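You operate a simulated robot arm through the tools that you are given. There is no shell and no other tool. Be economical: measure what you need, move in short steps, check, and stop when the job is done.

The job below is to be done with a simulated two-armed robot. You get a single attempt, and the scene is never put back.

JOB
Fetch the yellow cassette from the drawer and wind it on to fresh ribbon.
Fine: cassette on the rubber mat, held while its knob turns; drawer shut again. Set down upright: yellow cassette.

Only the result counts: the job must be done as asked and must still hold three seconds after the hand-in. Knocking over, shifting, dropping, spilling or breaking anything else fails it.

ROBOT AND FRAMES
Two 6-joint arms with two-finger parallel grippers on one trunk, on a base that drives. Base frame: it is fixed to the floor where the robot stands at the start and does not move with it; the origin is under the middle of the robot, x ahead of it, y to its left, z up. Units: m, rad, N and s.
The left shoulder is at the start at [0.06, 0.187, 1.047], the right one opposite. With the tool pointing down near the work surface each hand reaches from about 0.1 to 0.6 m from the robot's upright axis, wherever it stands, measured 20 degrees to its own side. Places, roughly: bench drawer [0.6, 0, 0.7]; metal knob of the yellow cassette [0.6, 0, 0.7]; rubber mat [0.6, 0.2, 0.8]. Payload 1.57 kg a hand.
The tool frame of a hand sits at the grasp point between the pads (the TCP): z along the fingers, y along the line on which they close. The tips reach 0.03 m beyond it. Largest opening 0.11 m; finger width 0.024, thickness 0.012; the body of the gripper, 0.048 by 0.112 m, starts 0.078 m behind the TCP.
Orientation is that of the tool frame in the base frame, as [roll, pitch, yaw] about the fixed x, y, z axes, in that order (R = Rz(yaw) Ry(pitch) Rx(roll)). With the fingers straight down and closing along the base's y, the tool's x points along the base's -x, its y along +y and its z along -z.

CONTROLS
- The arms move only by the tool jog_arm. It takes "left_moves", "right_moves" or both (then of equal length, played together; a hand with none holds still); each is a list of rows, each a list of 7 numbers: the shift along the tool's x, y, z in m, then the turn, a rotation vector about the tool's x, y, z in rad, then the opening in per cent of the stroke, from 0 (shut) to 100 (fully open). In form: [[dx, dy, dz, ax, ay, az, claw], ...]. A call has 1 to 20 rows; each row shifts and turns the commanded pose from where the row before left it, along the tool's axes as they then stand. Each row takes 0.2 s and may step no farther than 0.05 m and 0.15 rad from the row before; otherwise, or with a gripper value out of range, the whole call is refused. A pose out of reach is approached as far as the arm can. The call stops where the force on the tool passes 70 N (or 10 N more than at its start, if that is more) or the arm is blocked; 0.2 s more then pass. The fingers move at their own pace (about 0.153 m/s each) and stop on an object; they squeeze with about 28 N. The grip force told is the motor's: it shows also when the fingers shut on nothing. Time passes only in rows, and 0.2 s behind the last, so rows that do not move let the fingers close. It gives the time, the measured TCP pose, the force on the tool (base axes), the opening and the grip force at its end, in the units of the frame above (readings bear some noise), with the torque about the TCP (base axes, N m) and any sound that the robot's microphone picked up.
- Cameras (640 x 400 px; columns grow to the right, rows downward): "scene" is now at [0.0081, 0.008, 1.575]; the picture's right is [0.12, -0.99, 0.00], its down [-0.85, -0.11, -0.51] and it looks along [0.51, 0.06, -0.86] (base axes); focal length 257 px, centre (320, 200). "left" rides on the left gripper at [0.07, -0.016, -0.141] in its tool frame; the picture's right is [0.23, 0.97, 0.00], its down [-0.86, 0.20, -0.48] and it looks along [-0.47, 0.11, 0.88] (tool axes); focal length 222 px, centre (320, 200). "right" rides on the right gripper at [0.07, 0.016, -0.141] in its tool frame; the picture's right is [-0.23, 0.97, 0.00], its down [-0.86, -0.20, -0.48] and it looks along [-0.47, -0.11, 0.88] (tool axes); focal length 222 px, centre (320, 200). There is no depth. A picture from a camera that has moved, and an enlarged one, comes with that camera's place and axes in the base frame and with its lens.
- snapshot(camera): a new picture of that camera. The clock stands still meanwhile.
- raise_lower(by): slides the trunk up (or, below 0, down) by that many m; the arms and the scene camera ride with it, the base frame stays. It gives what a move gives, with no picture.
- drive_base(legs): drives the robot by 1 to 6 legs, each [ahead, left, turn to the left] in m, m and rad, along the robot's own axes; the way and the turn of a leg run together, so that a leg with both is an arc; at most 1.5 m and 3.142 rad a leg. The arms and the cameras ride along, it lands a little off, and it stops where it bumps. It gives what a move gives.
- pan_tilt(pan, tilt): turns the head with the scene camera to pan (to the left, within 1.501 rad either way) and tilt (down, from -0.506 to 1.204), counted from straight ahead of the robot. It gives what a move gives.
- zoom(camera, box): a new picture of the part [left, top, right, bottom] of that camera's present view, enlarged. The clock stands still meanwhile.
- job_done(): hands the job in; it is judged then, once.

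Work in short steps. Places have to be worked out from the pictures, the camera data and where the tool is seen: move nearer, look again, correct. Check each grasp and each placing, and mend what went wrong. You have 120 turns and 100 pictures in all, those below and enlarged ones among them. Open the grippers and draw the arms clear of the work before you hand the job in, unless the task says otherwise; then end with one line.

The tools are called after ">>>" as name(argument=value, ...) on one line, values as JSON. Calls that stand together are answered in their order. jog_arm: Moves the arms, as the interface text tells. Its arguments: {"type":"object","properties":{"left_moves":{"type":"array","items":{"type":"array","items":{"type":"number"}}},"right_moves":{"type":"array","items":{"type":"array","items":{"type":"number"}}}},"required":[]} The other tools are called the same way: raise_lower (by) slides the trunk up or down; drive_base (legs) drives the base; pan_tilt (pan, tilt) turns the head that bears the scene camera; snapshot (camera) takes a picture; zoom (camera, box) takes an enlarged picture of a part of a camera's view; job_done () hands the job in.

At the start:

```text
time: 0.0
left_ee_pos: [0.4665, 0.1811, 1.0426]
left_orientation: [3.141, -0.001, 3.141]
left_force: [-0.4, -0.5, -0.2]
left_torque: [0.03, -0.01, -0.03]
left_gripper_width: 0.1099
left_grasp_force: 0.0
right_ee_pos: [0.3924, -0.1066, 1.0658]
right_orientation: [-3.141, 0.0, 3.141]
right_force: [0.4, 0.4, -0.6]
right_torque: [-0.04, -0.01, -0.01]
right_gripper_width: 0.1102
right_grasp_force: 0.1
trunk travel left (down, up): [-0.675, 0.315]
robot x, y, heading: [0.0022, 0.0014, -0.005]
head pan, tilt: [0.124, 1.033]
```

scene: 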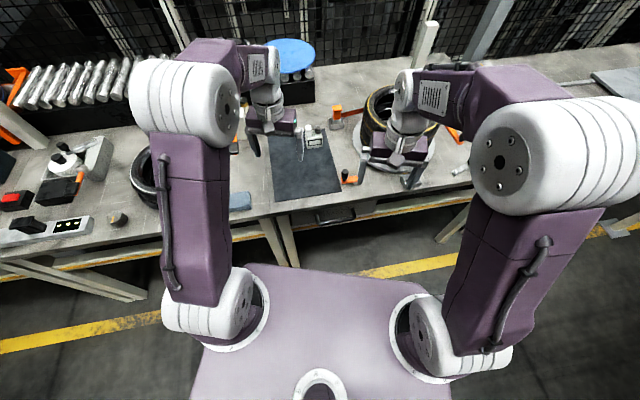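
right: 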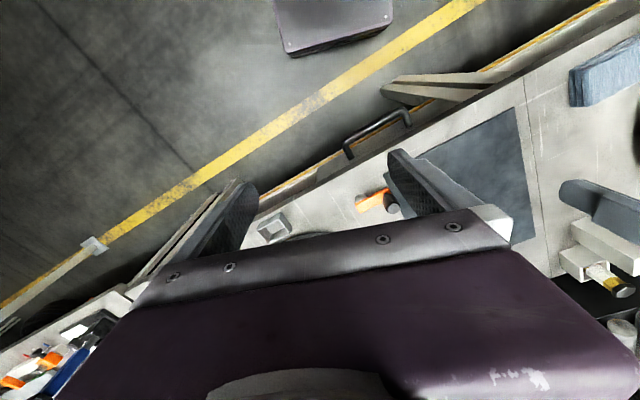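
left: 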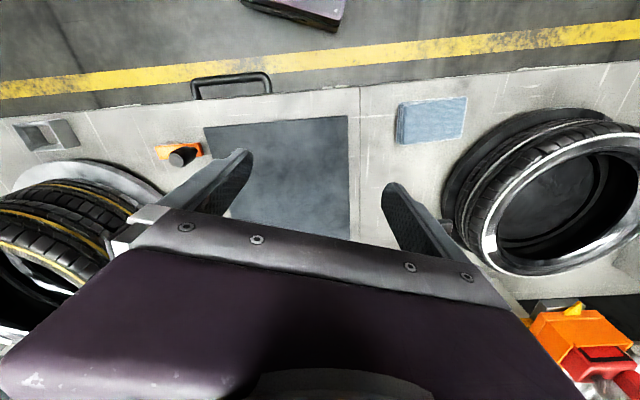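

I'll look closer at the drawer handle and mat first.

>>> zoom(camera="scene", box=[230, 90, 470, 240])

>>> zoom(camera="left", box=[100, 40, 500, 290])

```text
2.67 times, centred on (350, 165) of scene
camera zoom: at [0.0081, 0.008, 1.575], right [0.12, -0.99, 0.0], down [-0.85, -0.11, -0.51], along [0.51, 0.06, -0.86], focal length 686 px, centre (240, 293)
```

zoom: 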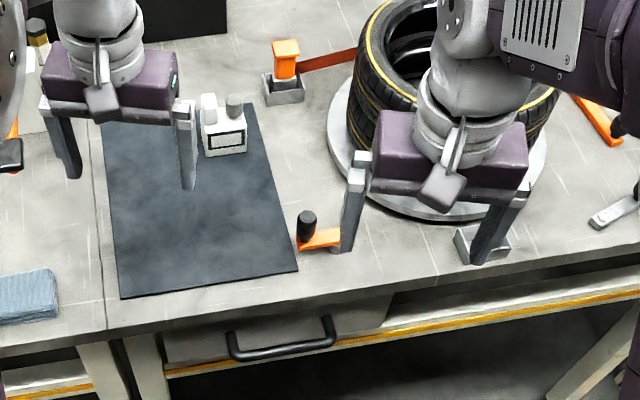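

```text
1.60 times, centred on (300, 165) of left
camera zoom: at [0.3967, 0.1639, 1.1829], right [-0.23, 0.97, 0.0], down [0.86, 0.2, 0.48], along [0.47, 0.11, -0.88], focal length 355 px, centre (352, 256)
```

zoom: 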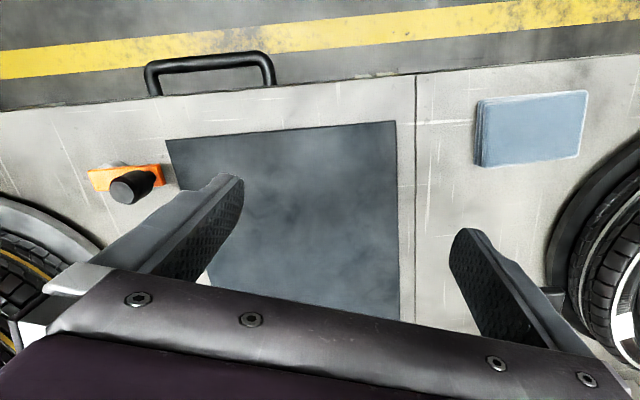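

The bench appears rotated about +0.3 rad (handle ends near (0.417, 0.07) and (0.458, -0.06), z≈0.735). I'll turn the robot to face it squarely and look again.

>>> drive_base(legs=[[0, 0, 0.31]])

>>> pan_tilt(pan=0.0, tilt=1.0)

>>> snapshot(camera="scene")

>>> snapshot(camera="right")

```text
time: 1.4
left_ee_pos: [0.3876, 0.315, 1.0412]
left_orientation: [3.142, 0.0, -2.829]
left_force: [-0.8, 0.0, 0.2]
left_torque: [0.03, -0.01, -0.03]
left_gripper_width: 0.1098
left_grasp_force: 0.0
right_ee_pos: [0.4056, 0.0187, 1.0647]
right_orientation: [3.141, -0.001, -2.831]
right_force: [1.1, 1.0, -0.4]
right_torque: [0.03, 0.02, -0.01]
right_gripper_width: 0.1099
right_grasp_force: 0.0
trunk travel left (down, up): [-0.675, 0.315]
robot x, y, heading: [-0.0007, -0.0022, 0.312]
head pan, tilt: [0.124, 1.033]
```

```text
time: 2.1
left_ee_pos: [0.3886, 0.314, 1.041]
left_orientation: [3.141, -0.001, -2.833]
left_force: [-0.2, -0.5, -0.4]
left_torque: [-0.02, 0.01, 0.0]
left_gripper_width: 0.1098
left_grasp_force: 0.1
right_ee_pos: [0.406, 0.0181, 1.0641]
right_orientation: [3.139, 0.003, -2.83]
right_force: [0.0, -0.6, -0.1]
right_torque: [-0.03, 0.0, 0.02]
right_gripper_width: 0.1101
right_grasp_force: 0.2
trunk travel left (down, up): [-0.675, 0.315]
robot x, y, heading: [-0.0002, 0.0008, 0.313]
head pan, tilt: [0.0, 1.0]
```

```text
94 pictures are left
camera scene: at [0.0102, 0.0028, 1.5773], right [0.31, -0.95, 0.0], down [-0.8, -0.26, -0.54], along [0.51, 0.17, -0.84], focal length 257 px, centre (320, 200)
```

scene: 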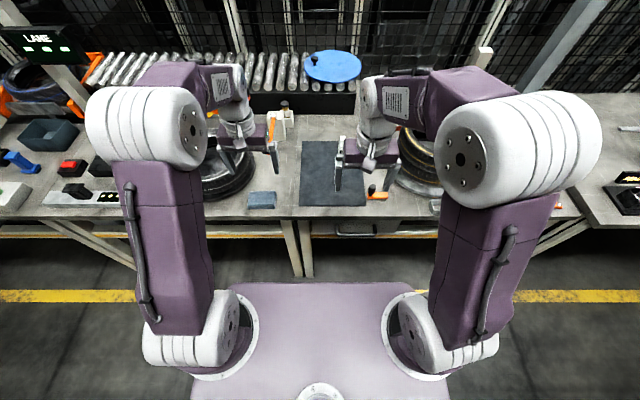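

```text
93 pictures are left
camera right: at [0.3341, 0.0117, 1.2054], right [-0.08, 1.0, 0.0], down [0.88, 0.07, 0.48], along [0.48, 0.04, -0.88], focal length 222 px, centre (320, 200)
```

right: 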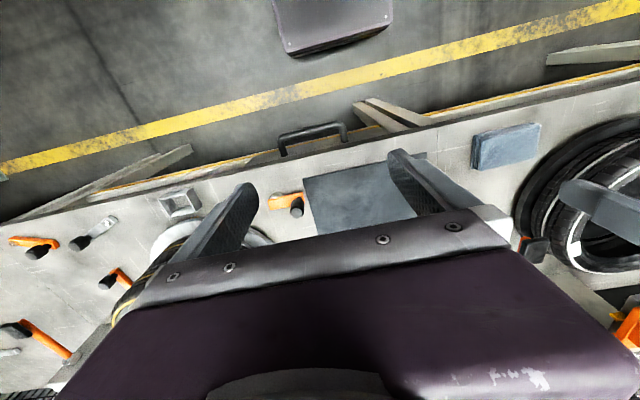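

The view is now square to the bench. I'll zoom in to measure the handle.

>>> zoom(camera="scene", box=[270, 130, 430, 230])

>>> zoom(camera="right", box=[220, 90, 420, 215])

```text
4.00 times, centred on (350, 180) of scene
camera zoom: at [0.0102, 0.0028, 1.5773], right [0.31, -0.95, 0.0], down [-0.8, -0.26, -0.54], along [0.51, 0.17, -0.84], focal length 1029 px, centre (200, 280)
```

zoom: 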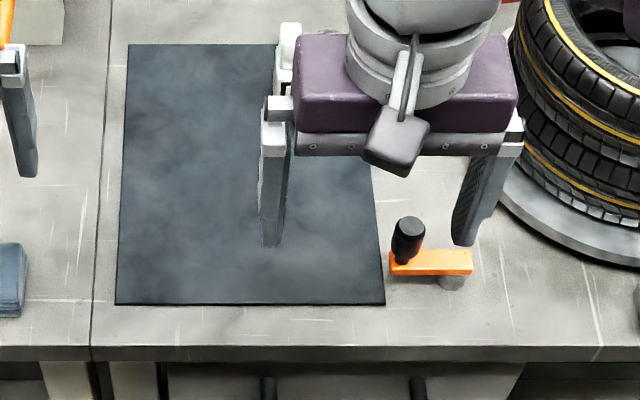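

```text
3.20 times, centred on (320, 152) of right
camera zoom: at [0.3341, 0.0117, 1.2054], right [-0.08, 1.0, 0.0], down [0.88, 0.07, 0.48], along [0.48, 0.04, -0.88], focal length 711 px, centre (320, 352)
```

zoom: 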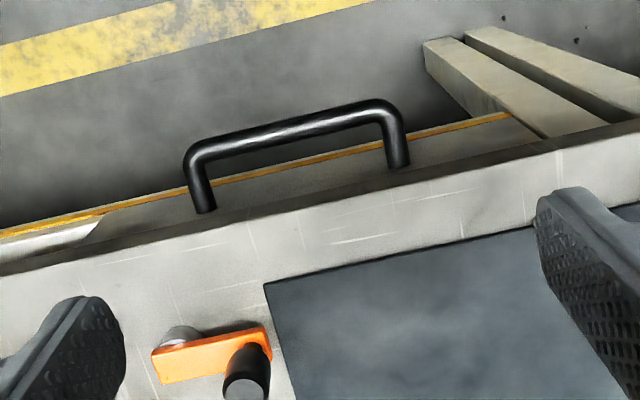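

I'll get a scene zoom of the handle for triangulation.

>>> zoom(camera="scene", box=[280, 190, 440, 290])

```text
4.00 times, centred on (360, 240) of scene
camera zoom: at [0.0102, 0.0028, 1.5773], right [0.31, -0.95, 0.0], down [-0.8, -0.26, -0.54], along [0.51, 0.17, -0.84], focal length 1029 px, centre (160, 40)
```

zoom: 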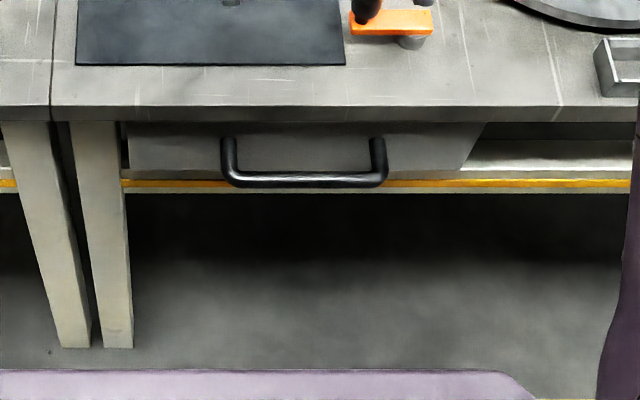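

Triangulation puts the handle bar at about 0.42 m ahead (bench frame), z≈0.695, roughly beneath the bench edge, so I need a horizontal grasp. I'll back up 0.2 m and rotate the right hand to point forward.

>>> drive_base(legs=[[-0.2, 0, 0]])

>>> jog_arm(right_moves=[[0, 0, 0, 0, -0.15, 0, 100], [0, 0, 0, 0, -0.15, 0, 100], [0, 0, 0, 0, -0.15, 0, 100], [0, 0, 0, 0, -0.15, 0, 100], [0, 0, 0, 0, -0.15, 0, 100], [0, 0, 0, 0, -0.15, 0, 100], [0, 0, 0, 0, -0.15, 0, 100], [0, 0, 0, 0, -0.15, 0, 100], [0, 0, 0, 0, -0.15, 0, 100], [0, 0, 0, 0, -0.15, 0, 100], [0, 0, 0, 0, -0.0708, 0, 100]])

```text
time: 3.7
left_ee_pos: [0.2018, 0.2539, 1.0415]
left_orientation: [-3.141, 0.0, -2.83]
left_force: [-0.6, -0.2, 0.5]
left_torque: [-0.01, 0.0, 0.02]
left_gripper_width: 0.1098
left_grasp_force: 0.1
right_ee_pos: [0.2193, -0.0411, 1.0659]
right_orientation: [-3.14, -0.002, -2.83]
right_force: [-0.5, -0.3, 0.3]
right_torque: [-0.03, 0.0, 0.03]
right_gripper_width: 0.11
right_grasp_force: 0.1
trunk travel left (down, up): [-0.675, 0.315]
robot x, y, heading: [-0.1892, -0.0588, 0.314]
head pan, tilt: [0.0, 1.0]
```

```text
time: 6.1
left_ee_pos: [0.2018, 0.2545, 1.0404]
left_orientation: [-3.141, 0.002, -2.829]
left_force: [1.0, 0.1, 1.0]
left_torque: [0.02, 0.03, 0.04]
left_gripper_width: 0.1101
left_grasp_force: 0.0
right_ee_pos: [0.2724, 0.0431, 1.1569]
right_orientation: [-2.11, 1.566, -1.8]
right_force: [-0.5, -0.3, -0.2]
right_torque: [0.03, -0.01, -0.04]
right_gripper_width: 0.1099
right_grasp_force: 0.1
right hand out of reach, approached as far as the arm can: row 5, 6, 7, 8, 9, 10, 11
trunk travel left (down, up): [-0.675, 0.315]
robot x, y, heading: [-0.1858, -0.0592, 0.312]
head pan, tilt: [0.0, 1.0]
```

Orientation reached but position was limited; now I move forward along tool z while twisting so that the fingers close vertically.

>>> jog_arm(right_moves=[[0, 0, 0.04, 0, 0, 0, 100], [0, 0, 0.04, 0, 0, 0, 100], [0, 0, 0.04, 0, 0, 0, 100], [0, 0, 0.04, 0, 0, 0.15, 100], [0, 0, 0.02, 0, 0, 0.15, 100], [0, 0, 0, 0, 0, 0.15, 100], [0, 0, 0, 0, 0, 0.15, 100], [0, 0, 0, 0, 0, 0.15, 100], [0, 0, 0, 0, 0, 0.15, 100], [0, 0, 0, 0, 0, 0.15, 100], [0, 0, 0, 0, 0, 0.15, 100], [0, 0, 0, 0, 0, 0.15, 100], [0, 0, 0, 0, 0, 0.15, 100], [0, 0, 0, 0, 0, 0.0708, 100]])

>>> snapshot(camera="scene")

```text
time: 9.1
left_ee_pos: [0.201, 0.2553, 1.042]
left_orientation: [3.141, -0.001, -2.832]
left_force: [-0.2, 0.2, -0.4]
left_torque: [-0.03, -0.02, 0.02]
left_gripper_width: 0.1098
left_grasp_force: 0.1
right_ee_pos: [0.4988, 0.2549, 1.2757]
right_orientation: [1.571, -0.001, 1.883]
right_force: [-0.2, -0.3, -0.2]
right_torque: [0.0, 0.0, -0.02]
right_gripper_width: 0.11
right_grasp_force: 0.1
right hand out of reach, approached as far as the arm can: row 4, 5, 6, 7, 8, 9, 10, 11, 12, 13
trunk travel left (down, up): [-0.675, 0.315]
robot x, y, heading: [-0.1868, -0.0611, 0.309]
head pan, tilt: [0.0, 1.0]
```

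```text
89 pictures are left
camera scene: at [-0.1766, -0.0575, 1.5773], right [0.31, -0.95, 0.0], down [-0.8, -0.26, -0.54], along [0.51, 0.17, -0.84], focal length 257 px, centre (320, 200)
```

scene: 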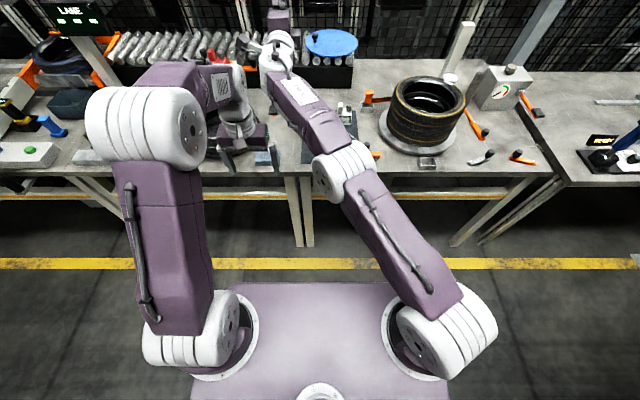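

The hand now points along the bench normal with closing vertical. I'll bring it back and to the right, then check, before descending.

>>> jog_arm(right_moves=[[-0.03, 0, -0.036, 0, 0, 0, 100], [-0.03, 0, -0.036, 0, 0, 0, 100], [-0.03, 0, -0.036, 0, 0, 0, 100], [-0.03, 0, -0.036, 0, 0, 0, 100], [-0.03, 0, -0.036, 0, 0, 0, 100], [-0.03, 0, -0.036, 0, 0, 0, 100], [-0.044, 0, -0.036, 0, 0, 0, 100]])

```text
refused: row 7 steps farther than a row can; nothing moved
```

>>> jog_arm(right_moves=[[-0.032, 0, -0.036, 0, 0, 0, 100], [-0.032, 0, -0.036, 0, 0, 0, 100], [-0.032, 0, -0.036, 0, 0, 0, 100], [-0.032, 0, -0.036, 0, 0, 0, 100], [-0.032, 0, -0.036, 0, 0, 0, 100], [-0.032, 0, -0.036, 0, 0, 0, 100], [-0.032, 0, -0.036, 0, 0, 0, 100]])

```text
time: 10.7
left_ee_pos: [0.1996, 0.2535, 1.0426]
left_orientation: [3.139, 0.002, -2.831]
left_force: [-1.0, -0.1, 0.3]
left_torque: [0.04, -0.02, -0.03]
left_gripper_width: 0.1098
left_grasp_force: 0.1
right_ee_pos: [0.4869, 0.1276, 1.4143]
right_orientation: [1.576, 0.001, 1.883]
right_force: [-0.3, -0.3, 0.4]
right_torque: [0.02, 0.02, 0.02]
right_gripper_width: 0.1101
right_grasp_force: 0.0
right hand out of reach, approached as far as the arm can: row 1, 2, 3, 4, 5, 6, 7
trunk travel left (down, up): [-0.675, 0.315]
robot x, y, heading: [-0.1867, -0.0611, 0.309]
head pan, tilt: [0.0, 1.0]
```

The twist seems to push this arm to an awkward configuration. I'll untwist and try the opposite twist.

>>> jog_arm(right_moves=[[0, 0, 0, 0, 0, -0.15, 100], [0, 0, 0, 0, 0, -0.15, 100], [0, 0, 0, 0, 0, -0.15, 100], [0, 0, 0, 0, 0, -0.15, 100], [0, 0, 0, 0, 0, -0.15, 100], [0, 0, 0, 0, 0, -0.15, 100], [0, 0, 0, 0, 0, -0.15, 100], [0, 0, 0, 0, 0, -0.15, 100], [0, 0, 0, 0, 0, -0.15, 100], [0, 0, 0, 0, 0, -0.15, 100], [0, 0, 0, 0, 0, -0.0708, 100]])

```text
time: 13.1
left_ee_pos: [0.2002, 0.2554, 1.0414]
left_orientation: [3.141, 0.0, -2.831]
left_force: [-1.2, 0.7, 0.5]
left_torque: [-0.02, -0.01, -0.01]
left_gripper_width: 0.11
left_grasp_force: 0.0
right_ee_pos: [0.4867, 0.1315, 1.4131]
right_orientation: [-1.909, 1.566, -1.595]
right_force: [0.6, -1.0, 0.6]
right_torque: [0.02, -0.03, 0.03]
right_gripper_width: 0.1105
right_grasp_force: 0.0
trunk travel left (down, up): [-0.675, 0.315]
robot x, y, heading: [-0.1873, -0.0594, 0.308]
head pan, tilt: [0.0, 1.0]
```

The commanded pose resets when out of reach, so I know where I am. I'll lower to z≈1.05 without twist.

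>>> jog_arm(right_moves=[[0.04, -0.012, -0.008, 0, 0, 0, 100], [0.04, -0.012, -0.008, 0, 0, 0, 100], [0.04, -0.012, -0.008, 0, 0, 0, 100], [0.04, -0.012, -0.008, 0, 0, 0, 100], [0.04, -0.012, -0.008, 0, 0, 0, 100], [0.04, -0.012, -0.008, 0, 0, 0, 100], [0.04, -0.012, -0.008, 0, 0, 0, 100], [0.04, -0.012, -0.008, 0, 0, 0, 100], [0.04, -0.012, -0.008, 0, 0, 0, 100]])

>>> snapshot(camera="scene")

```text
time: 15.1
left_ee_pos: [0.2023, 0.2549, 1.0407]
left_orientation: [-3.141, -0.003, -2.831]
left_force: [0.1, 0.1, -0.1]
left_torque: [-0.02, 0.01, -0.03]
left_gripper_width: 0.1102
left_grasp_force: 0.0
right_ee_pos: [0.4663, 0.0461, 1.0721]
right_orientation: [-1.763, 1.535, -1.461]
right_force: [-1.1, 0.3, -0.5]
right_torque: [0.02, 0.01, -0.01]
right_gripper_width: 0.1096
right_grasp_force: 0.0
right hand out of reach, approached as far as the arm can: row 7, 8, 9
trunk travel left (down, up): [-0.675, 0.315]
robot x, y, heading: [-0.1877, -0.0585, 0.31]
head pan, tilt: [0.0, 1.0]
```

```text
88 pictures are left
camera scene: at [-0.175, -0.0571, 1.5773], right [0.31, -0.95, 0.0], down [-0.8, -0.26, -0.54], along [0.51, 0.17, -0.84], focal length 257 px, centre (320, 200)
```

scene: 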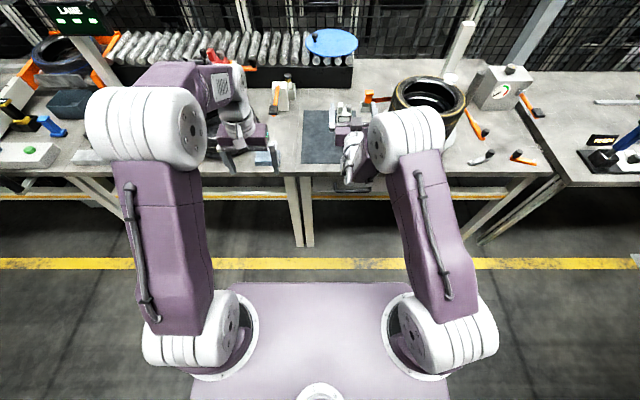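

Horizontal at this height is at the limit of the arm; a ~50° tilt still clears the bench edge by geometry. I'll tilt back 0.7 rad, retreat a bit, and twist the other way.

>>> jog_arm(right_moves=[[0, 0, 0, 0, 0.15, 0, 60], [0, 0, 0, 0, 0.15, 0, 60], [0, 0, 0, 0, 0.15, 0, 60], [0, 0, 0, 0, 0.15, 0, 60], [0, 0, 0, 0, 0.1, 0, 60], [0.026, 0, -0.031, 0, 0, 0, 60], [0.026, 0, -0.031, 0, 0, 0, 60], [0, 0, 0, 0, 0, -0.15, 60], [0, 0, 0, 0, 0, -0.15, 60], [0, 0, 0, 0, 0, -0.15, 60], [0, 0, 0, 0, 0, -0.15, 60], [0, 0, 0, 0, 0, -0.15, 60], [0, 0, 0, 0, 0, -0.15, 60], [0, 0, 0, 0, 0, -0.15, 60], [0, 0, 0, 0, 0, -0.15, 60], [0, 0, 0, 0, 0, -0.15, 60], [0, 0, 0, 0, 0, -0.15, 60], [0, 0, 0, 0, 0, -0.07, 60]])

```text
time: 18.9
left_ee_pos: [0.2001, 0.2545, 1.042]
left_orientation: [3.141, 0.001, -2.83]
left_force: [-0.2, -0.1, 0.4]
left_torque: [-0.06, 0.0, 0.01]
left_gripper_width: 0.1101
left_grasp_force: 0.1
right_ee_pos: [0.3886, 0.0168, 1.0746]
right_orientation: [-2.272, 0.0, -1.262]
right_force: [0.0, -0.5, 0.5]
right_torque: [0.01, 0.02, -0.02]
right_gripper_width: 0.0661
right_grasp_force: 0.0
right hand out of reach, approached as far as the arm can: row 5
trunk travel left (down, up): [-0.675, 0.315]
robot x, y, heading: [-0.1857, -0.0595, 0.314]
head pan, tilt: [0.0, 1.0]
```

Good: the 50° tilted twist works. Now I retreat slightly, then descend toward a pre-grasp in front of the handle.

>>> jog_arm(right_moves=[[0.01, 0.02, -0.023, 0, 0, 0, 60], [0.01, 0.02, -0.023, 0, 0, 0, 60], [0, 0.031, 0.026, 0, 0, 0, 60], [0, 0.031, 0.026, 0, 0, 0, 60], [0, 0.031, 0.026, 0, 0, 0, 60], [0, 0.031, 0.026, 0, 0, 0, 60]])

```text
time: 20.3
left_ee_pos: [0.2011, 0.255, 1.0407]
left_orientation: [3.141, -0.002, -2.83]
left_force: [0.1, 0.1, -0.5]
left_torque: [-0.02, 0.0, 0.02]
left_gripper_width: 0.1097
left_grasp_force: 0.0
right_ee_pos: [0.3375, -0.017, 0.9097]
right_orientation: [-2.272, -0.004, -1.267]
right_force: [0.1, 0.3, -0.3]
right_torque: [-0.01, 0.01, -0.01]
right_gripper_width: 0.066
right_grasp_force: 0.1
right hand out of reach, approached as far as the arm can: row 6
trunk travel left (down, up): [-0.675, 0.315]
robot x, y, heading: [-0.1878, -0.06, 0.308]
head pan, tilt: [0.0, 1.0]
```

The arm bottoms out near z 0.91, so I lower the trunk 0.15 to bring the hand to handle level.

>>> raise_lower(by=-0.15)

>>> snapshot(camera="right")

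>>> snapshot(camera="scene")

```text
time: 22.0
left_ee_pos: [0.2005, 0.2553, 0.8913]
left_orientation: [3.141, 0.001, -2.831]
left_force: [-0.4, 0.3, 0.2]
left_torque: [-0.02, 0.01, 0.03]
left_gripper_width: 0.1102
left_grasp_force: 0.0
right_ee_pos: [0.3367, -0.0167, 0.7624]
right_orientation: [-2.272, -0.006, -1.267]
right_force: [0.6, -0.2, -1.1]
right_torque: [-0.04, -0.01, 0.0]
right_gripper_width: 0.0659
right_grasp_force: 0.0
trunk travel left (down, up): [-0.525, 0.465]
robot x, y, heading: [-0.1875, -0.0618, 0.312]
head pan, tilt: [0.0, 1.0]
```

```text
87 pictures are left
camera right: at [0.2436, -0.12, 0.8398], right [-0.67, 0.03, -0.75], down [-0.48, 0.75, 0.46], along [0.57, 0.66, -0.49], focal length 222 px, centre (320, 200)
```

right: 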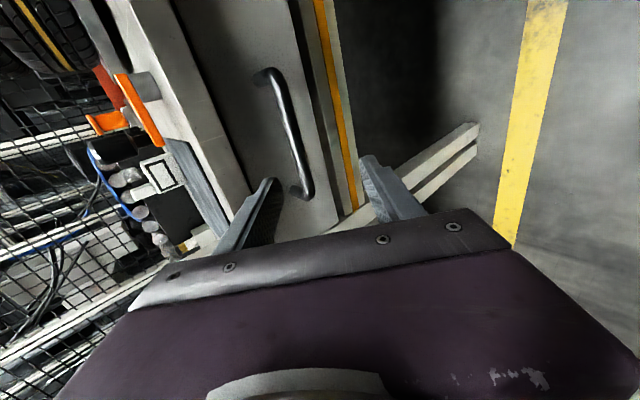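

```text
86 pictures are left
camera scene: at [-0.1768, -0.0576, 1.4274], right [0.31, -0.95, 0.0], down [-0.8, -0.26, -0.54], along [0.51, 0.17, -0.84], focal length 257 px, centre (320, 200)
```

scene: 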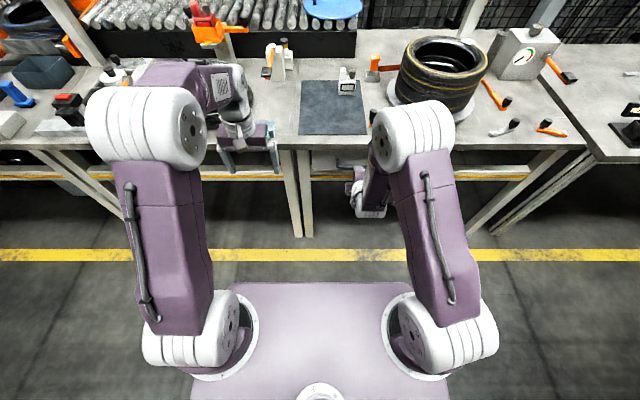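

The handle is seen at n≈0.425, z≈0.70, about 0.12 m along the fingers. I shift sideways, then advance halfway and look.

>>> jog_arm(right_moves=[[0.018, -0.026, 0, 0, 0, 0, 60], [0, 0, 0.035, 0, 0, 0, 60], [0, 0, 0.035, 0, 0, 0, 60]])

>>> snapshot(camera="right")

```text
time: 22.8
left_ee_pos: [0.201, 0.2553, 0.8915]
left_orientation: [3.142, 0.0, -2.83]
left_force: [-0.5, 0.8, 0.0]
left_torque: [0.0, 0.01, -0.01]
left_gripper_width: 0.1102
left_grasp_force: 0.0
right_ee_pos: [0.4071, -0.001, 0.7372]
right_orientation: [-2.275, -0.013, -1.278]
right_force: [1.3, 0.4, -0.5]
right_torque: [0.01, -0.05, 0.0]
right_gripper_width: 0.0656
right_grasp_force: 0.1
right hand out of reach, approached as far as the arm can: row 1, 2
trunk travel left (down, up): [-0.525, 0.465]
robot x, y, heading: [-0.188, -0.061, 0.31]
head pan, tilt: [0.0, 1.0]
```

```text
85 pictures are left
camera right: at [0.3135, -0.1029, 0.8163], right [-0.67, 0.03, -0.75], down [-0.48, 0.75, 0.45], along [0.57, 0.66, -0.49], focal length 222 px, centre (320, 200)
```

right: 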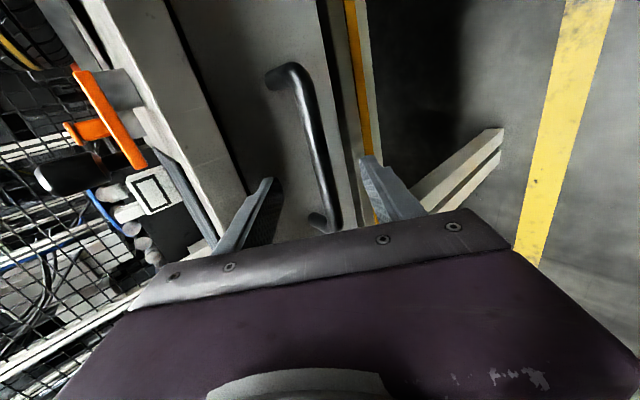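

The bar sits between the open fingers; about 0.06 m left along the tool. Advancing with small steps.

>>> jog_arm(right_moves=[[0.005, 0, 0.03, 0, 0, 0, 60], [0.005, 0.003, 0.03, 0, 0, 0, 60]])

>>> snapshot(camera="right")

```text
time: 23.2
left_ee_pos: [0.1976, 0.2529, 0.8934]
left_orientation: [3.141, 0.004, -2.833]
left_force: [0.4, -0.4, -0.2]
left_torque: [0.0, 0.02, -0.01]
left_gripper_width: 0.1102
left_grasp_force: 0.1
right_ee_pos: [0.4215, 0.0033, 0.7283]
right_orientation: [-2.263, -0.01, -1.272]
right_force: [-26.1, -8.6, 21.7]
right_torque: [0.58, -1.35, 0.22]
right_gripper_width: 0.0641
right_grasp_force: 0.1
right hand out of reach, approached as far as the arm can: row 1, 2
trunk travel left (down, up): [-0.525, 0.465]
robot x, y, heading: [-0.1868, -0.0593, 0.307]
head pan, tilt: [0.0, 1.0]
stopped in row 2 (right hand): the force on the tool passed its limit at 112 N (the readings are from after the stop); the commanded pose is now the measured one
```

```text
84 pictures are left
camera right: at [0.3285, -0.0985, 0.8058], right [-0.66, 0.03, -0.75], down [-0.48, 0.75, 0.45], along [0.58, 0.66, -0.48], focal length 222 px, centre (320, 200)
```

right: 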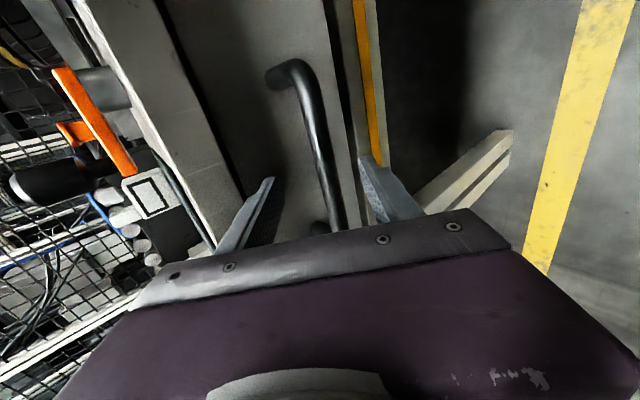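

A fingertip hit the drawer front (small gap behind the bar). I'll back off, tilt the hand more horizontal, narrow the opening, and lower the trunk to keep within reach.

>>> jog_arm(right_moves=[[0, 0, -0.03, 0, 0, 0, 60], [0, 0, -0.04, 0, 0, 0, 60], [0, 0, 0, 0.15, 0, 0, 40], [0, 0, 0, 0.15, 0, 0, 40]])

>>> raise_lower(by=-0.07)

>>> snapshot(camera="right")

```text
time: 24.2
left_ee_pos: [0.2009, 0.2541, 0.8909]
left_orientation: [-3.141, 0.0, -2.832]
left_force: [-0.2, 0.5, -0.6]
left_torque: [-0.02, 0.01, 0.01]
left_gripper_width: 0.1103
left_grasp_force: 0.1
right_ee_pos: [0.3727, -0.0081, 0.7689]
right_orientation: [-1.969, -0.016, -1.282]
right_force: [-0.2, 0.0, 0.7]
right_torque: [-0.05, 0.0, -0.01]
right_gripper_width: 0.044
right_grasp_force: 0.1
trunk travel left (down, up): [-0.525, 0.465]
robot x, y, heading: [-0.188, -0.0609, 0.315]
head pan, tilt: [0.0, 1.0]
```

```text
time: 25.3
left_ee_pos: [0.2006, 0.2537, 0.822]
left_orientation: [-3.141, 0.0, -2.83]
left_force: [-0.3, -0.1, 0.1]
left_torque: [-0.01, 0.01, -0.04]
left_gripper_width: 0.1101
left_grasp_force: 0.0
right_ee_pos: [0.3731, -0.0092, 0.6993]
right_orientation: [-1.971, -0.017, -1.283]
right_force: [-0.6, -0.2, -0.1]
right_torque: [0.01, 0.0, 0.0]
right_gripper_width: 0.0438
right_grasp_force: 0.0
trunk travel left (down, up): [-0.455, 0.535]
robot x, y, heading: [-0.1864, -0.0637, 0.307]
head pan, tilt: [0.0, 1.0]
```

```text
83 pictures are left
camera right: at [0.262, -0.1157, 0.7388], right [-0.42, 0.1, -0.9], down [-0.59, 0.72, 0.36], along [0.68, 0.69, -0.25], focal length 222 px, centre (320, 200)
```

right: 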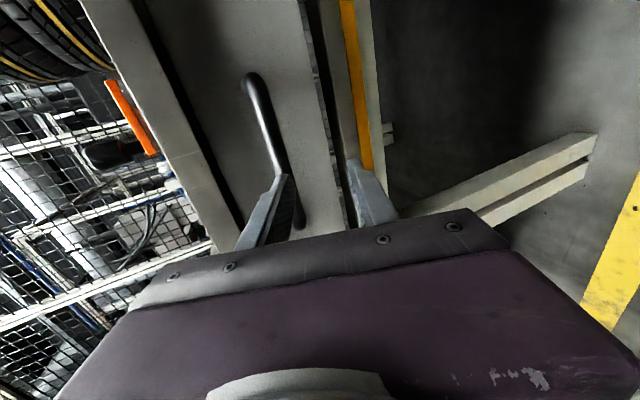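

The bar lies about 0.027 m toward the upper finger and 0.075 m ahead. I shift up and advance part of the way.

>>> jog_arm(right_moves=[[0.01, -0.027, 0, 0, 0, 0, 40], [0, 0, 0.03, 0, 0, 0, 40]])

>>> zoom(camera="right", box=[200, 50, 440, 250])

```text
time: 25.9
left_ee_pos: [0.2016, 0.2545, 0.8203]
left_orientation: [3.141, -0.002, -2.83]
left_force: [0.2, -1.0, -0.6]
left_torque: [0.02, 0.02, 0.03]
left_gripper_width: 0.1098
left_grasp_force: 0.1
right_ee_pos: [0.4094, 0.0013, 0.7118]
right_orientation: [-1.97, -0.018, -1.29]
right_force: [0.4, -0.3, -0.1]
right_torque: [0.05, 0.06, 0.04]
right_gripper_width: 0.0441
right_grasp_force: 0.0
right hand out of reach, approached as far as the arm can: row 1, 2
trunk travel left (down, up): [-0.455, 0.535]
robot x, y, heading: [-0.1872, -0.0607, 0.312]
head pan, tilt: [0.0, 1.0]
```

```text
2.00 times, centred on (320, 150) of right
camera zoom: at [0.2973, -0.1039, 0.7524], right [-0.42, 0.1, -0.9], down [-0.59, 0.73, 0.35], along [0.69, 0.68, -0.25], focal length 444 px, centre (320, 300)
```

zoom: 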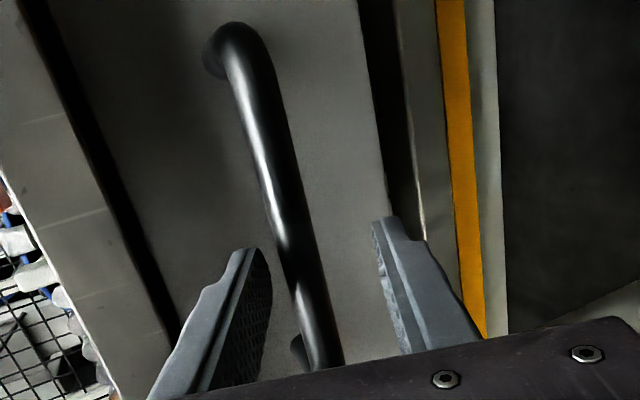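

The bar is nicely between the fingers; advance 0.03 and close.

>>> jog_arm(right_moves=[[0, 0, 0.03, 0, 0, 0, 40], [0, 0, 0, 0, 0, 0, 0], [0, 0, 0, 0, 0, 0, 0]])

>>> zoom(camera="right", box=[200, 50, 440, 250])

```text
time: 26.7
left_ee_pos: [0.1993, 0.2539, 0.8224]
left_orientation: [3.141, 0.002, -2.831]
left_force: [-0.1, 0.0, -0.6]
left_torque: [-0.01, -0.04, -0.02]
left_gripper_width: 0.1102
left_grasp_force: 0.0
right_ee_pos: [0.4344, 0.0102, 0.7083]
right_orientation: [-1.951, -0.018, -1.294]
right_force: [2.6, -2.8, 35.2]
right_torque: [0.08, 0.1, 0.12]
right_gripper_width: 0.0157
right_grasp_force: 30.8
trunk travel left (down, up): [-0.455, 0.535]
robot x, y, heading: [-0.1866, -0.0609, 0.311]
head pan, tilt: [0.0, 1.0]
```

```text
2.00 times, centred on (320, 150) of right
camera zoom: at [0.3219, -0.0941, 0.7466], right [-0.41, 0.1, -0.91], down [-0.59, 0.73, 0.35], along [0.7, 0.68, -0.23], focal length 444 px, centre (320, 300)
```

zoom: 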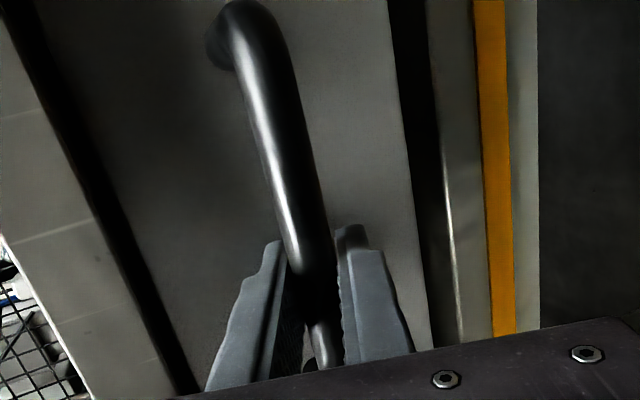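

Grip on the bar is solid (0.0157 m, 31 N). I relax the vertical load slightly and pull by driving back 0.06 to test.

>>> jog_arm(right_moves=[[0, -0.003, 0, 0, 0, 0, 0]])

>>> drive_base(legs=[[-0.06, 0, 0]])

>>> snapshot(camera="scene")

```text
time: 27.1
left_ee_pos: [0.1978, 0.2529, 0.8226]
left_orientation: [3.141, 0.004, -2.831]
left_force: [-0.2, -0.6, -0.3]
left_torque: [0.01, 0.03, 0.0]
left_gripper_width: 0.1099
left_grasp_force: 0.0
right_ee_pos: [0.4344, 0.0112, 0.7084]
right_orientation: [-1.96, -0.02, -1.292]
right_force: [-1.7, -2.9, 30.5]
right_torque: [0.06, 0.07, -0.54]
right_gripper_width: 0.016
right_grasp_force: 31.5
trunk travel left (down, up): [-0.455, 0.535]
robot x, y, heading: [-0.1881, -0.0601, 0.31]
head pan, tilt: [0.0, 1.0]
```

```text
time: 28.1
left_ee_pos: [0.1407, 0.2349, 0.823]
left_orientation: [-3.141, 0.004, -2.83]
left_force: [-0.7, -0.2, -0.5]
left_torque: [-0.01, -0.03, -0.02]
left_gripper_width: 0.11
left_grasp_force: 0.0
right_ee_pos: [0.3781, -0.0064, 0.707]
right_orientation: [-1.957, -0.02, -1.292]
right_force: [0.6, -2.4, 28.0]
right_torque: [0.2, 0.01, -0.06]
right_gripper_width: 0.0159
right_grasp_force: 31.8
trunk travel left (down, up): [-0.455, 0.535]
robot x, y, heading: [-0.244, -0.0783, 0.314]
head pan, tilt: [0.0, 1.0]
```

```text
80 pictures are left
camera scene: at [-0.2398, -0.0774, 1.3574], right [0.3, -0.95, 0.0], down [-0.8, -0.26, -0.54], along [0.52, 0.17, -0.84], focal length 257 px, centre (320, 200)
```

scene: 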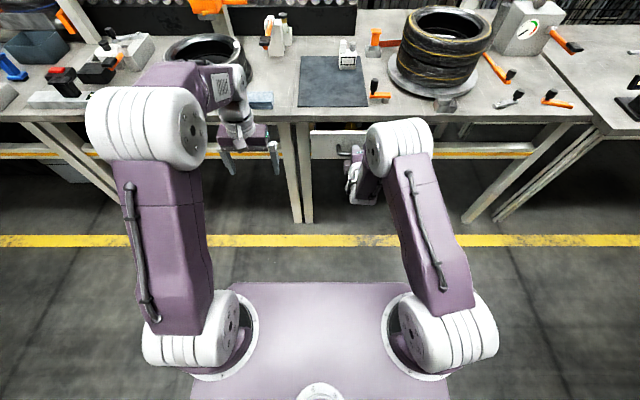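

The drawer is following smoothly. I continue pulling 0.2 m and tilt the head to look in.

>>> drive_base(legs=[[-0.2, 0, 0]])

>>> pan_tilt(pan=0.0, tilt=0.9)

>>> snapshot(camera="scene")

```text
time: 29.7
left_ee_pos: [-0.0433, 0.1757, 0.821]
left_orientation: [-3.141, -0.001, -2.836]
left_force: [-0.4, 0.3, 0.8]
left_torque: [-0.04, -0.02, 0.0]
left_gripper_width: 0.1101
left_grasp_force: 0.0
right_ee_pos: [0.1937, -0.067, 0.7103]
right_orientation: [-1.951, -0.019, -1.295]
right_force: [15.3, 9.2, 26.7]
right_torque: [0.16, 0.13, 0.25]
right_gripper_width: 0.0156
right_grasp_force: 31.6
trunk travel left (down, up): [-0.455, 0.535]
robot x, y, heading: [-0.4325, -0.135, 0.305]
head pan, tilt: [0.0, 1.0]
```

```text
time: 30.3
left_ee_pos: [-0.0437, 0.1749, 0.8205]
left_orientation: [-3.14, 0.001, -2.836]
left_force: [0.0, 0.1, 0.4]
left_torque: [0.03, -0.02, -0.02]
left_gripper_width: 0.11
left_grasp_force: 0.1
right_ee_pos: [0.1963, -0.0676, 0.7094]
right_orientation: [-1.95, -0.017, -1.296]
right_force: [0.3, 1.5, 6.4]
right_torque: [0.13, -0.05, 0.07]
right_gripper_width: 0.0157
right_grasp_force: 31.7
trunk travel left (down, up): [-0.455, 0.535]
robot x, y, heading: [-0.4319, -0.1347, 0.305]
head pan, tilt: [0.0, 0.901]
```

```text
79 pictures are left
camera scene: at [-0.4169, -0.1336, 1.3645], right [0.3, -0.95, 0.0], down [-0.75, -0.24, -0.62], along [0.59, 0.19, -0.78], focal length 257 px, centre (320, 200)
```

scene: 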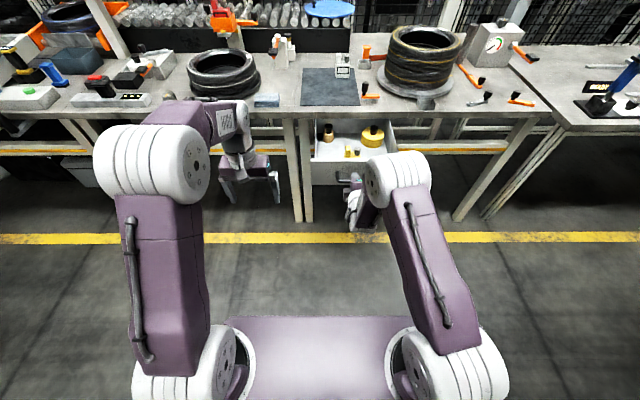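

The drawer is open ~0.25 m with items inside. Zoom in.

>>> zoom(camera="scene", box=[290, 60, 450, 160])

>>> snapshot(camera="left")

>>> snapshot(camera="right")

```text
4.00 times, centred on (370, 110) of scene
camera zoom: at [-0.4169, -0.1336, 1.3645], right [0.3, -0.95, 0.0], down [-0.75, -0.24, -0.62], along [0.59, 0.19, -0.78], focal length 1029 px, centre (120, 560)
```

zoom: 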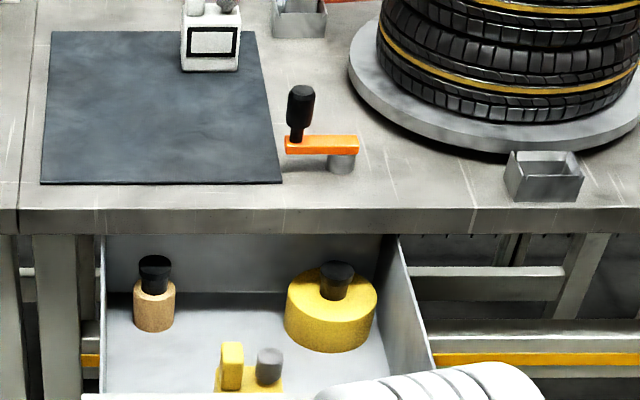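

```text
77 pictures are left
camera left: at [-0.1037, 0.1376, 0.9624], right [-0.51, 0.86, 0.0], down [0.76, 0.45, 0.48], along [0.41, 0.24, -0.88], focal length 222 px, centre (320, 200)
```

left: 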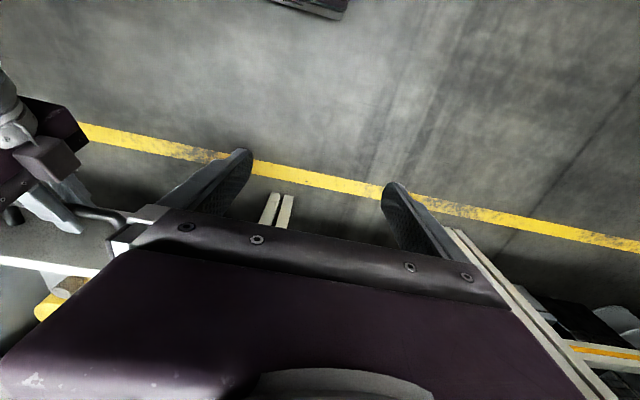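

```text
76 pictures are left
camera right: at [0.0812, -0.1722, 0.7477], right [-0.4, 0.1, -0.91], down [-0.59, 0.73, 0.35], along [0.7, 0.68, -0.23], focal length 222 px, centre (320, 200)
```

right: 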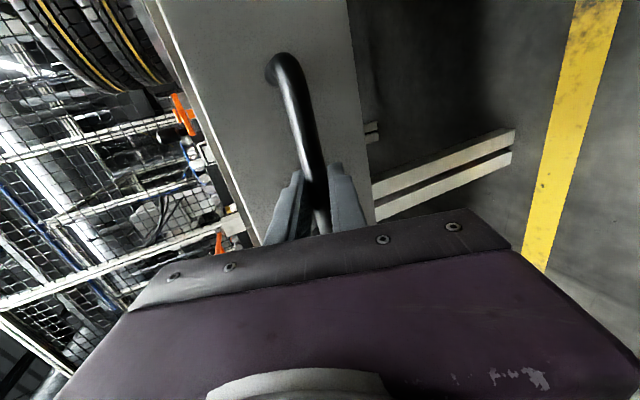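

In the drawer: a stamp, a yellow drum with black knob, and near the front the yellow cassette (tab + metal knob, like the white one on the mat). I release the handle and retreat, then raise the trunk.

>>> jog_arm(right_moves=[[0, 0, 0, 0, 0, 0, 45], [0, 0, -0.01, 0, 0, 0, 45], [0, 0, -0.04, 0, 0, 0, 45], [0, 0, -0.04, 0, 0, 0, 45]])

>>> raise_lower(by=0.22)

>>> snapshot(camera="scene")

```text
time: 31.3
left_ee_pos: [-0.043, 0.1751, 0.8207]
left_orientation: [-3.141, 0.001, -2.837]
left_force: [0.4, 0.1, -0.2]
left_torque: [-0.01, 0.0, -0.01]
left_gripper_width: 0.1101
left_grasp_force: 0.1
right_ee_pos: [0.1122, -0.0879, 0.7407]
right_orientation: [-1.953, -0.019, -1.295]
right_force: [-0.2, -0.1, -0.8]
right_torque: [-0.01, -0.05, -0.03]
right_gripper_width: 0.0494
right_grasp_force: 0.2
trunk travel left (down, up): [-0.455, 0.535]
robot x, y, heading: [-0.4303, -0.1376, 0.301]
head pan, tilt: [0.0, 0.901]
```

```text
time: 33.7
left_ee_pos: [-0.0417, 0.1757, 1.0412]
left_orientation: [3.141, -0.002, -2.836]
left_force: [-0.6, 0.2, 0.5]
left_torque: [0.02, 0.03, 0.01]
left_gripper_width: 0.1098
left_grasp_force: 0.1
right_ee_pos: [0.1133, -0.0885, 0.9599]
right_orientation: [-1.953, -0.018, -1.295]
right_force: [-0.9, 0.7, 0.4]
right_torque: [0.0, 0.0, -0.01]
right_gripper_width: 0.0495
right_grasp_force: 0.0
trunk travel left (down, up): [-0.675, 0.315]
robot x, y, heading: [-0.4337, -0.1397, 0.307]
head pan, tilt: [0.0, 0.901]
```

```text
75 pictures are left
camera scene: at [-0.4158, -0.1339, 1.5845], right [0.3, -0.95, 0.0], down [-0.75, -0.24, -0.62], along [0.59, 0.19, -0.78], focal length 257 px, centre (320, 200)
```

scene: 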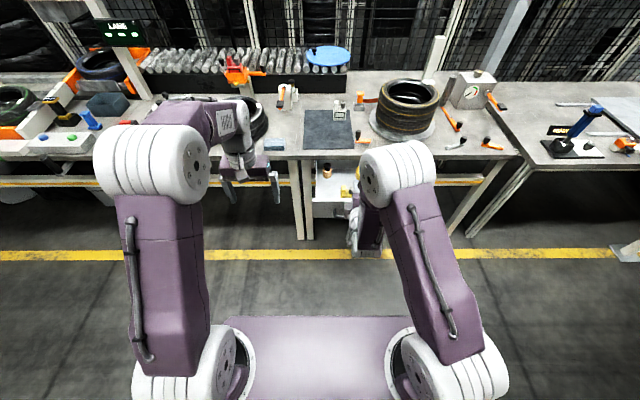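

Now I return the right hand to pointing down (untwist, then tilt back), keeping it above the drawer area.

>>> jog_arm(right_moves=[[0, 0, 0, 0, 0, 0.15, 60], [0, 0, 0, 0, 0, 0.15, 60], [0, 0, 0, 0, 0, 0.15, 60], [0, 0, 0, 0, 0, 0.15, 60], [0, 0, 0, 0, 0, 0.15, 60], [0, 0, 0, 0, 0, 0.15, 60], [0, 0, 0, 0, 0, 0.15, 60], [0, 0, 0, 0, 0, 0.15, 60], [0, 0, 0, 0, 0, 0.15, 60], [0, 0, 0, 0, 0, 0.15, 60], [0, 0, 0, 0, 0, 0.07, 60], [0, 0, 0, 0, 0.15, 0, 60], [0, 0, 0, 0, 0.15, 0, 60], [0, 0, 0, 0, 0.15, 0, 60], [0, 0, 0, 0, 0.15, 0, 60], [0, 0, 0, 0, 0.15, 0, 60], [0, 0, 0, 0, 0.15, 0, 60], [0, 0, 0, 0, 0.15, 0, 60], [0, 0, 0, 0, 0.14, 0, 60]])

>>> snapshot(camera="right")

```text
time: 37.7
left_ee_pos: [-0.0417, 0.1731, 1.0411]
left_orientation: [3.14, -0.001, -2.836]
left_force: [0.2, 0.0, -1.0]
left_torque: [-0.01, 0.02, 0.04]
left_gripper_width: 0.11
left_grasp_force: 0.0
right_ee_pos: [0.1146, -0.087, 0.9588]
right_orientation: [-3.007, -0.009, -2.821]
right_force: [0.3, -0.3, 0.4]
right_torque: [-0.02, 0.04, 0.01]
right_gripper_width: 0.0658
right_grasp_force: 0.1
right hand out of reach, approached as far as the arm can: row 10, 11
trunk travel left (down, up): [-0.675, 0.315]
robot x, y, heading: [-0.4256, -0.1385, 0.305]
head pan, tilt: [0.0, 0.901]
```

```text
74 pictures are left
camera right: at [0.038, -0.0773, 1.0968], right [-0.09, 0.99, -0.13], down [0.86, 0.14, 0.49], along [0.51, -0.07, -0.86], focal length 222 px, centre (320, 200)
```

right: 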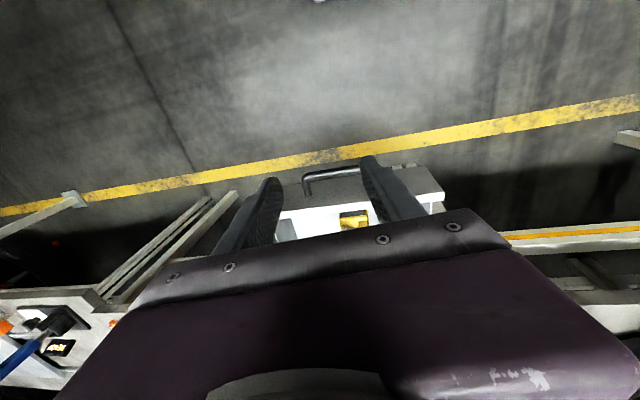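

Cassette appears near (0.30, -0.03, 0.71), beyond tool-down reach from here. I drive forward 0.2 m (hand high, nothing near) and level the hand.

>>> drive_base(legs=[[0.2, 0, 0]])

>>> jog_arm(right_moves=[[0, 0, 0, -0.134, 0, 0, 100], [0, 0, 0, 0, 0, 0, 100]])

>>> snapshot(camera="right")

>>> snapshot(camera="scene")

```text
time: 39.3
left_ee_pos: [0.1473, 0.2345, 1.0403]
left_orientation: [3.142, -0.001, -2.835]
left_force: [0.4, -0.3, -0.1]
left_torque: [0.0, 0.03, 0.02]
left_gripper_width: 0.1102
left_grasp_force: 0.0
right_ee_pos: [0.3035, -0.0271, 0.9596]
right_orientation: [-3.004, -0.005, -2.82]
right_force: [-0.5, 0.3, -0.2]
right_torque: [-0.01, -0.01, 0.0]
right_gripper_width: 0.0659
right_grasp_force: 0.1
trunk travel left (down, up): [-0.675, 0.315]
robot x, y, heading: [-0.24, -0.0779, 0.301]
head pan, tilt: [0.0, 0.901]
```

```text
time: 39.9
left_ee_pos: [0.1479, 0.2371, 1.0416]
left_orientation: [3.141, -0.002, -2.834]
left_force: [0.3, 0.0, 0.2]
left_torque: [-0.01, -0.02, 0.02]
left_gripper_width: 0.1099
left_grasp_force: 0.0
right_ee_pos: [0.3047, -0.028, 0.9598]
right_orientation: [-3.141, -0.006, -2.819]
right_force: [-0.2, 0.3, 0.1]
right_torque: [0.0, 0.0, -0.02]
right_gripper_width: 0.1102
right_grasp_force: 0.1
trunk travel left (down, up): [-0.675, 0.315]
robot x, y, heading: [-0.2382, -0.0795, 0.307]
head pan, tilt: [0.0, 0.901]
```

```text
73 pictures are left
camera right: at [0.2337, -0.034, 1.1005], right [-0.09, 1.0, 0.0], down [0.88, 0.08, 0.47], along [0.47, 0.04, -0.88], focal length 222 px, centre (320, 200)
```

right: 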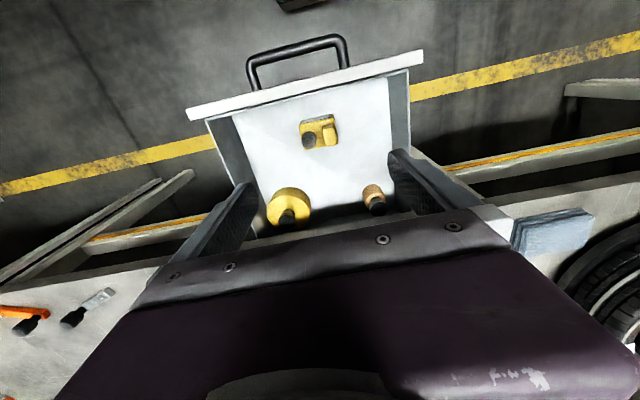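

```text
72 pictures are left
camera scene: at [-0.2247, -0.0727, 1.5845], right [0.3, -0.95, 0.0], down [-0.75, -0.24, -0.62], along [0.59, 0.19, -0.78], focal length 257 px, centre (320, 200)
```

scene: 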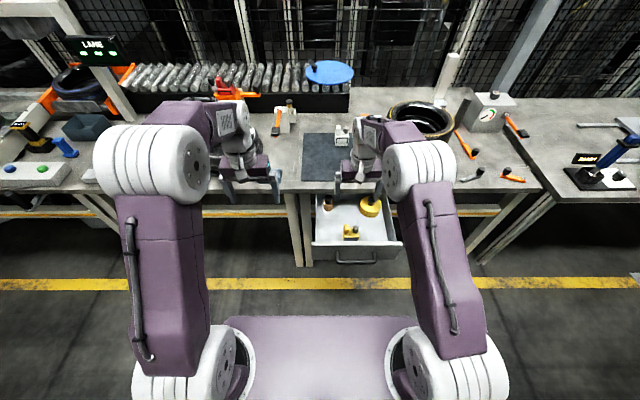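

Clear view of the drawer. Zoom both cameras on the yellow cassette.

>>> zoom(camera="right", box=[280, 100, 360, 160])

>>> zoom(camera="scene", box=[310, 190, 406, 250])

```text
6.67 times, centred on (320, 130) of right
camera zoom: at [0.2337, -0.034, 1.1005], right [-0.09, 1.0, 0.0], down [0.88, 0.08, 0.47], along [0.47, 0.04, -0.88], focal length 1481 px, centre (320, 667)
```

zoom: 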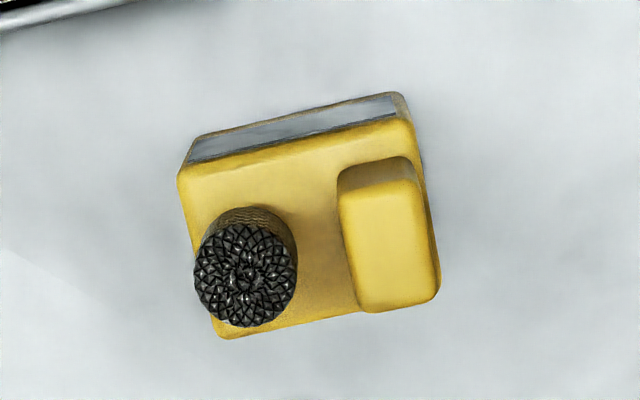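

```text
6.67 times, centred on (358, 220) of scene
camera zoom: at [-0.2247, -0.0727, 1.5845], right [0.3, -0.95, 0.0], down [-0.75, -0.24, -0.62], along [0.59, 0.19, -0.78], focal length 1716 px, centre (67, 67)
```

zoom: 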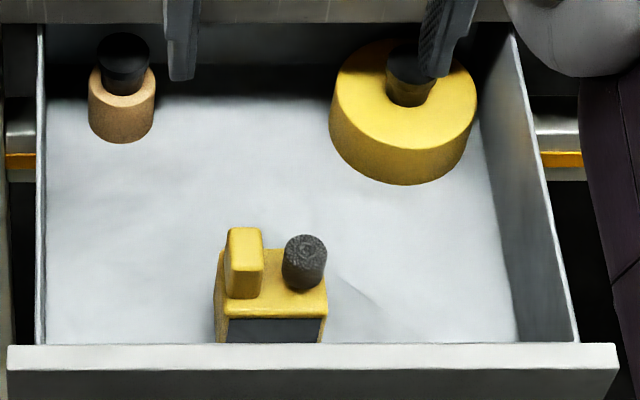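

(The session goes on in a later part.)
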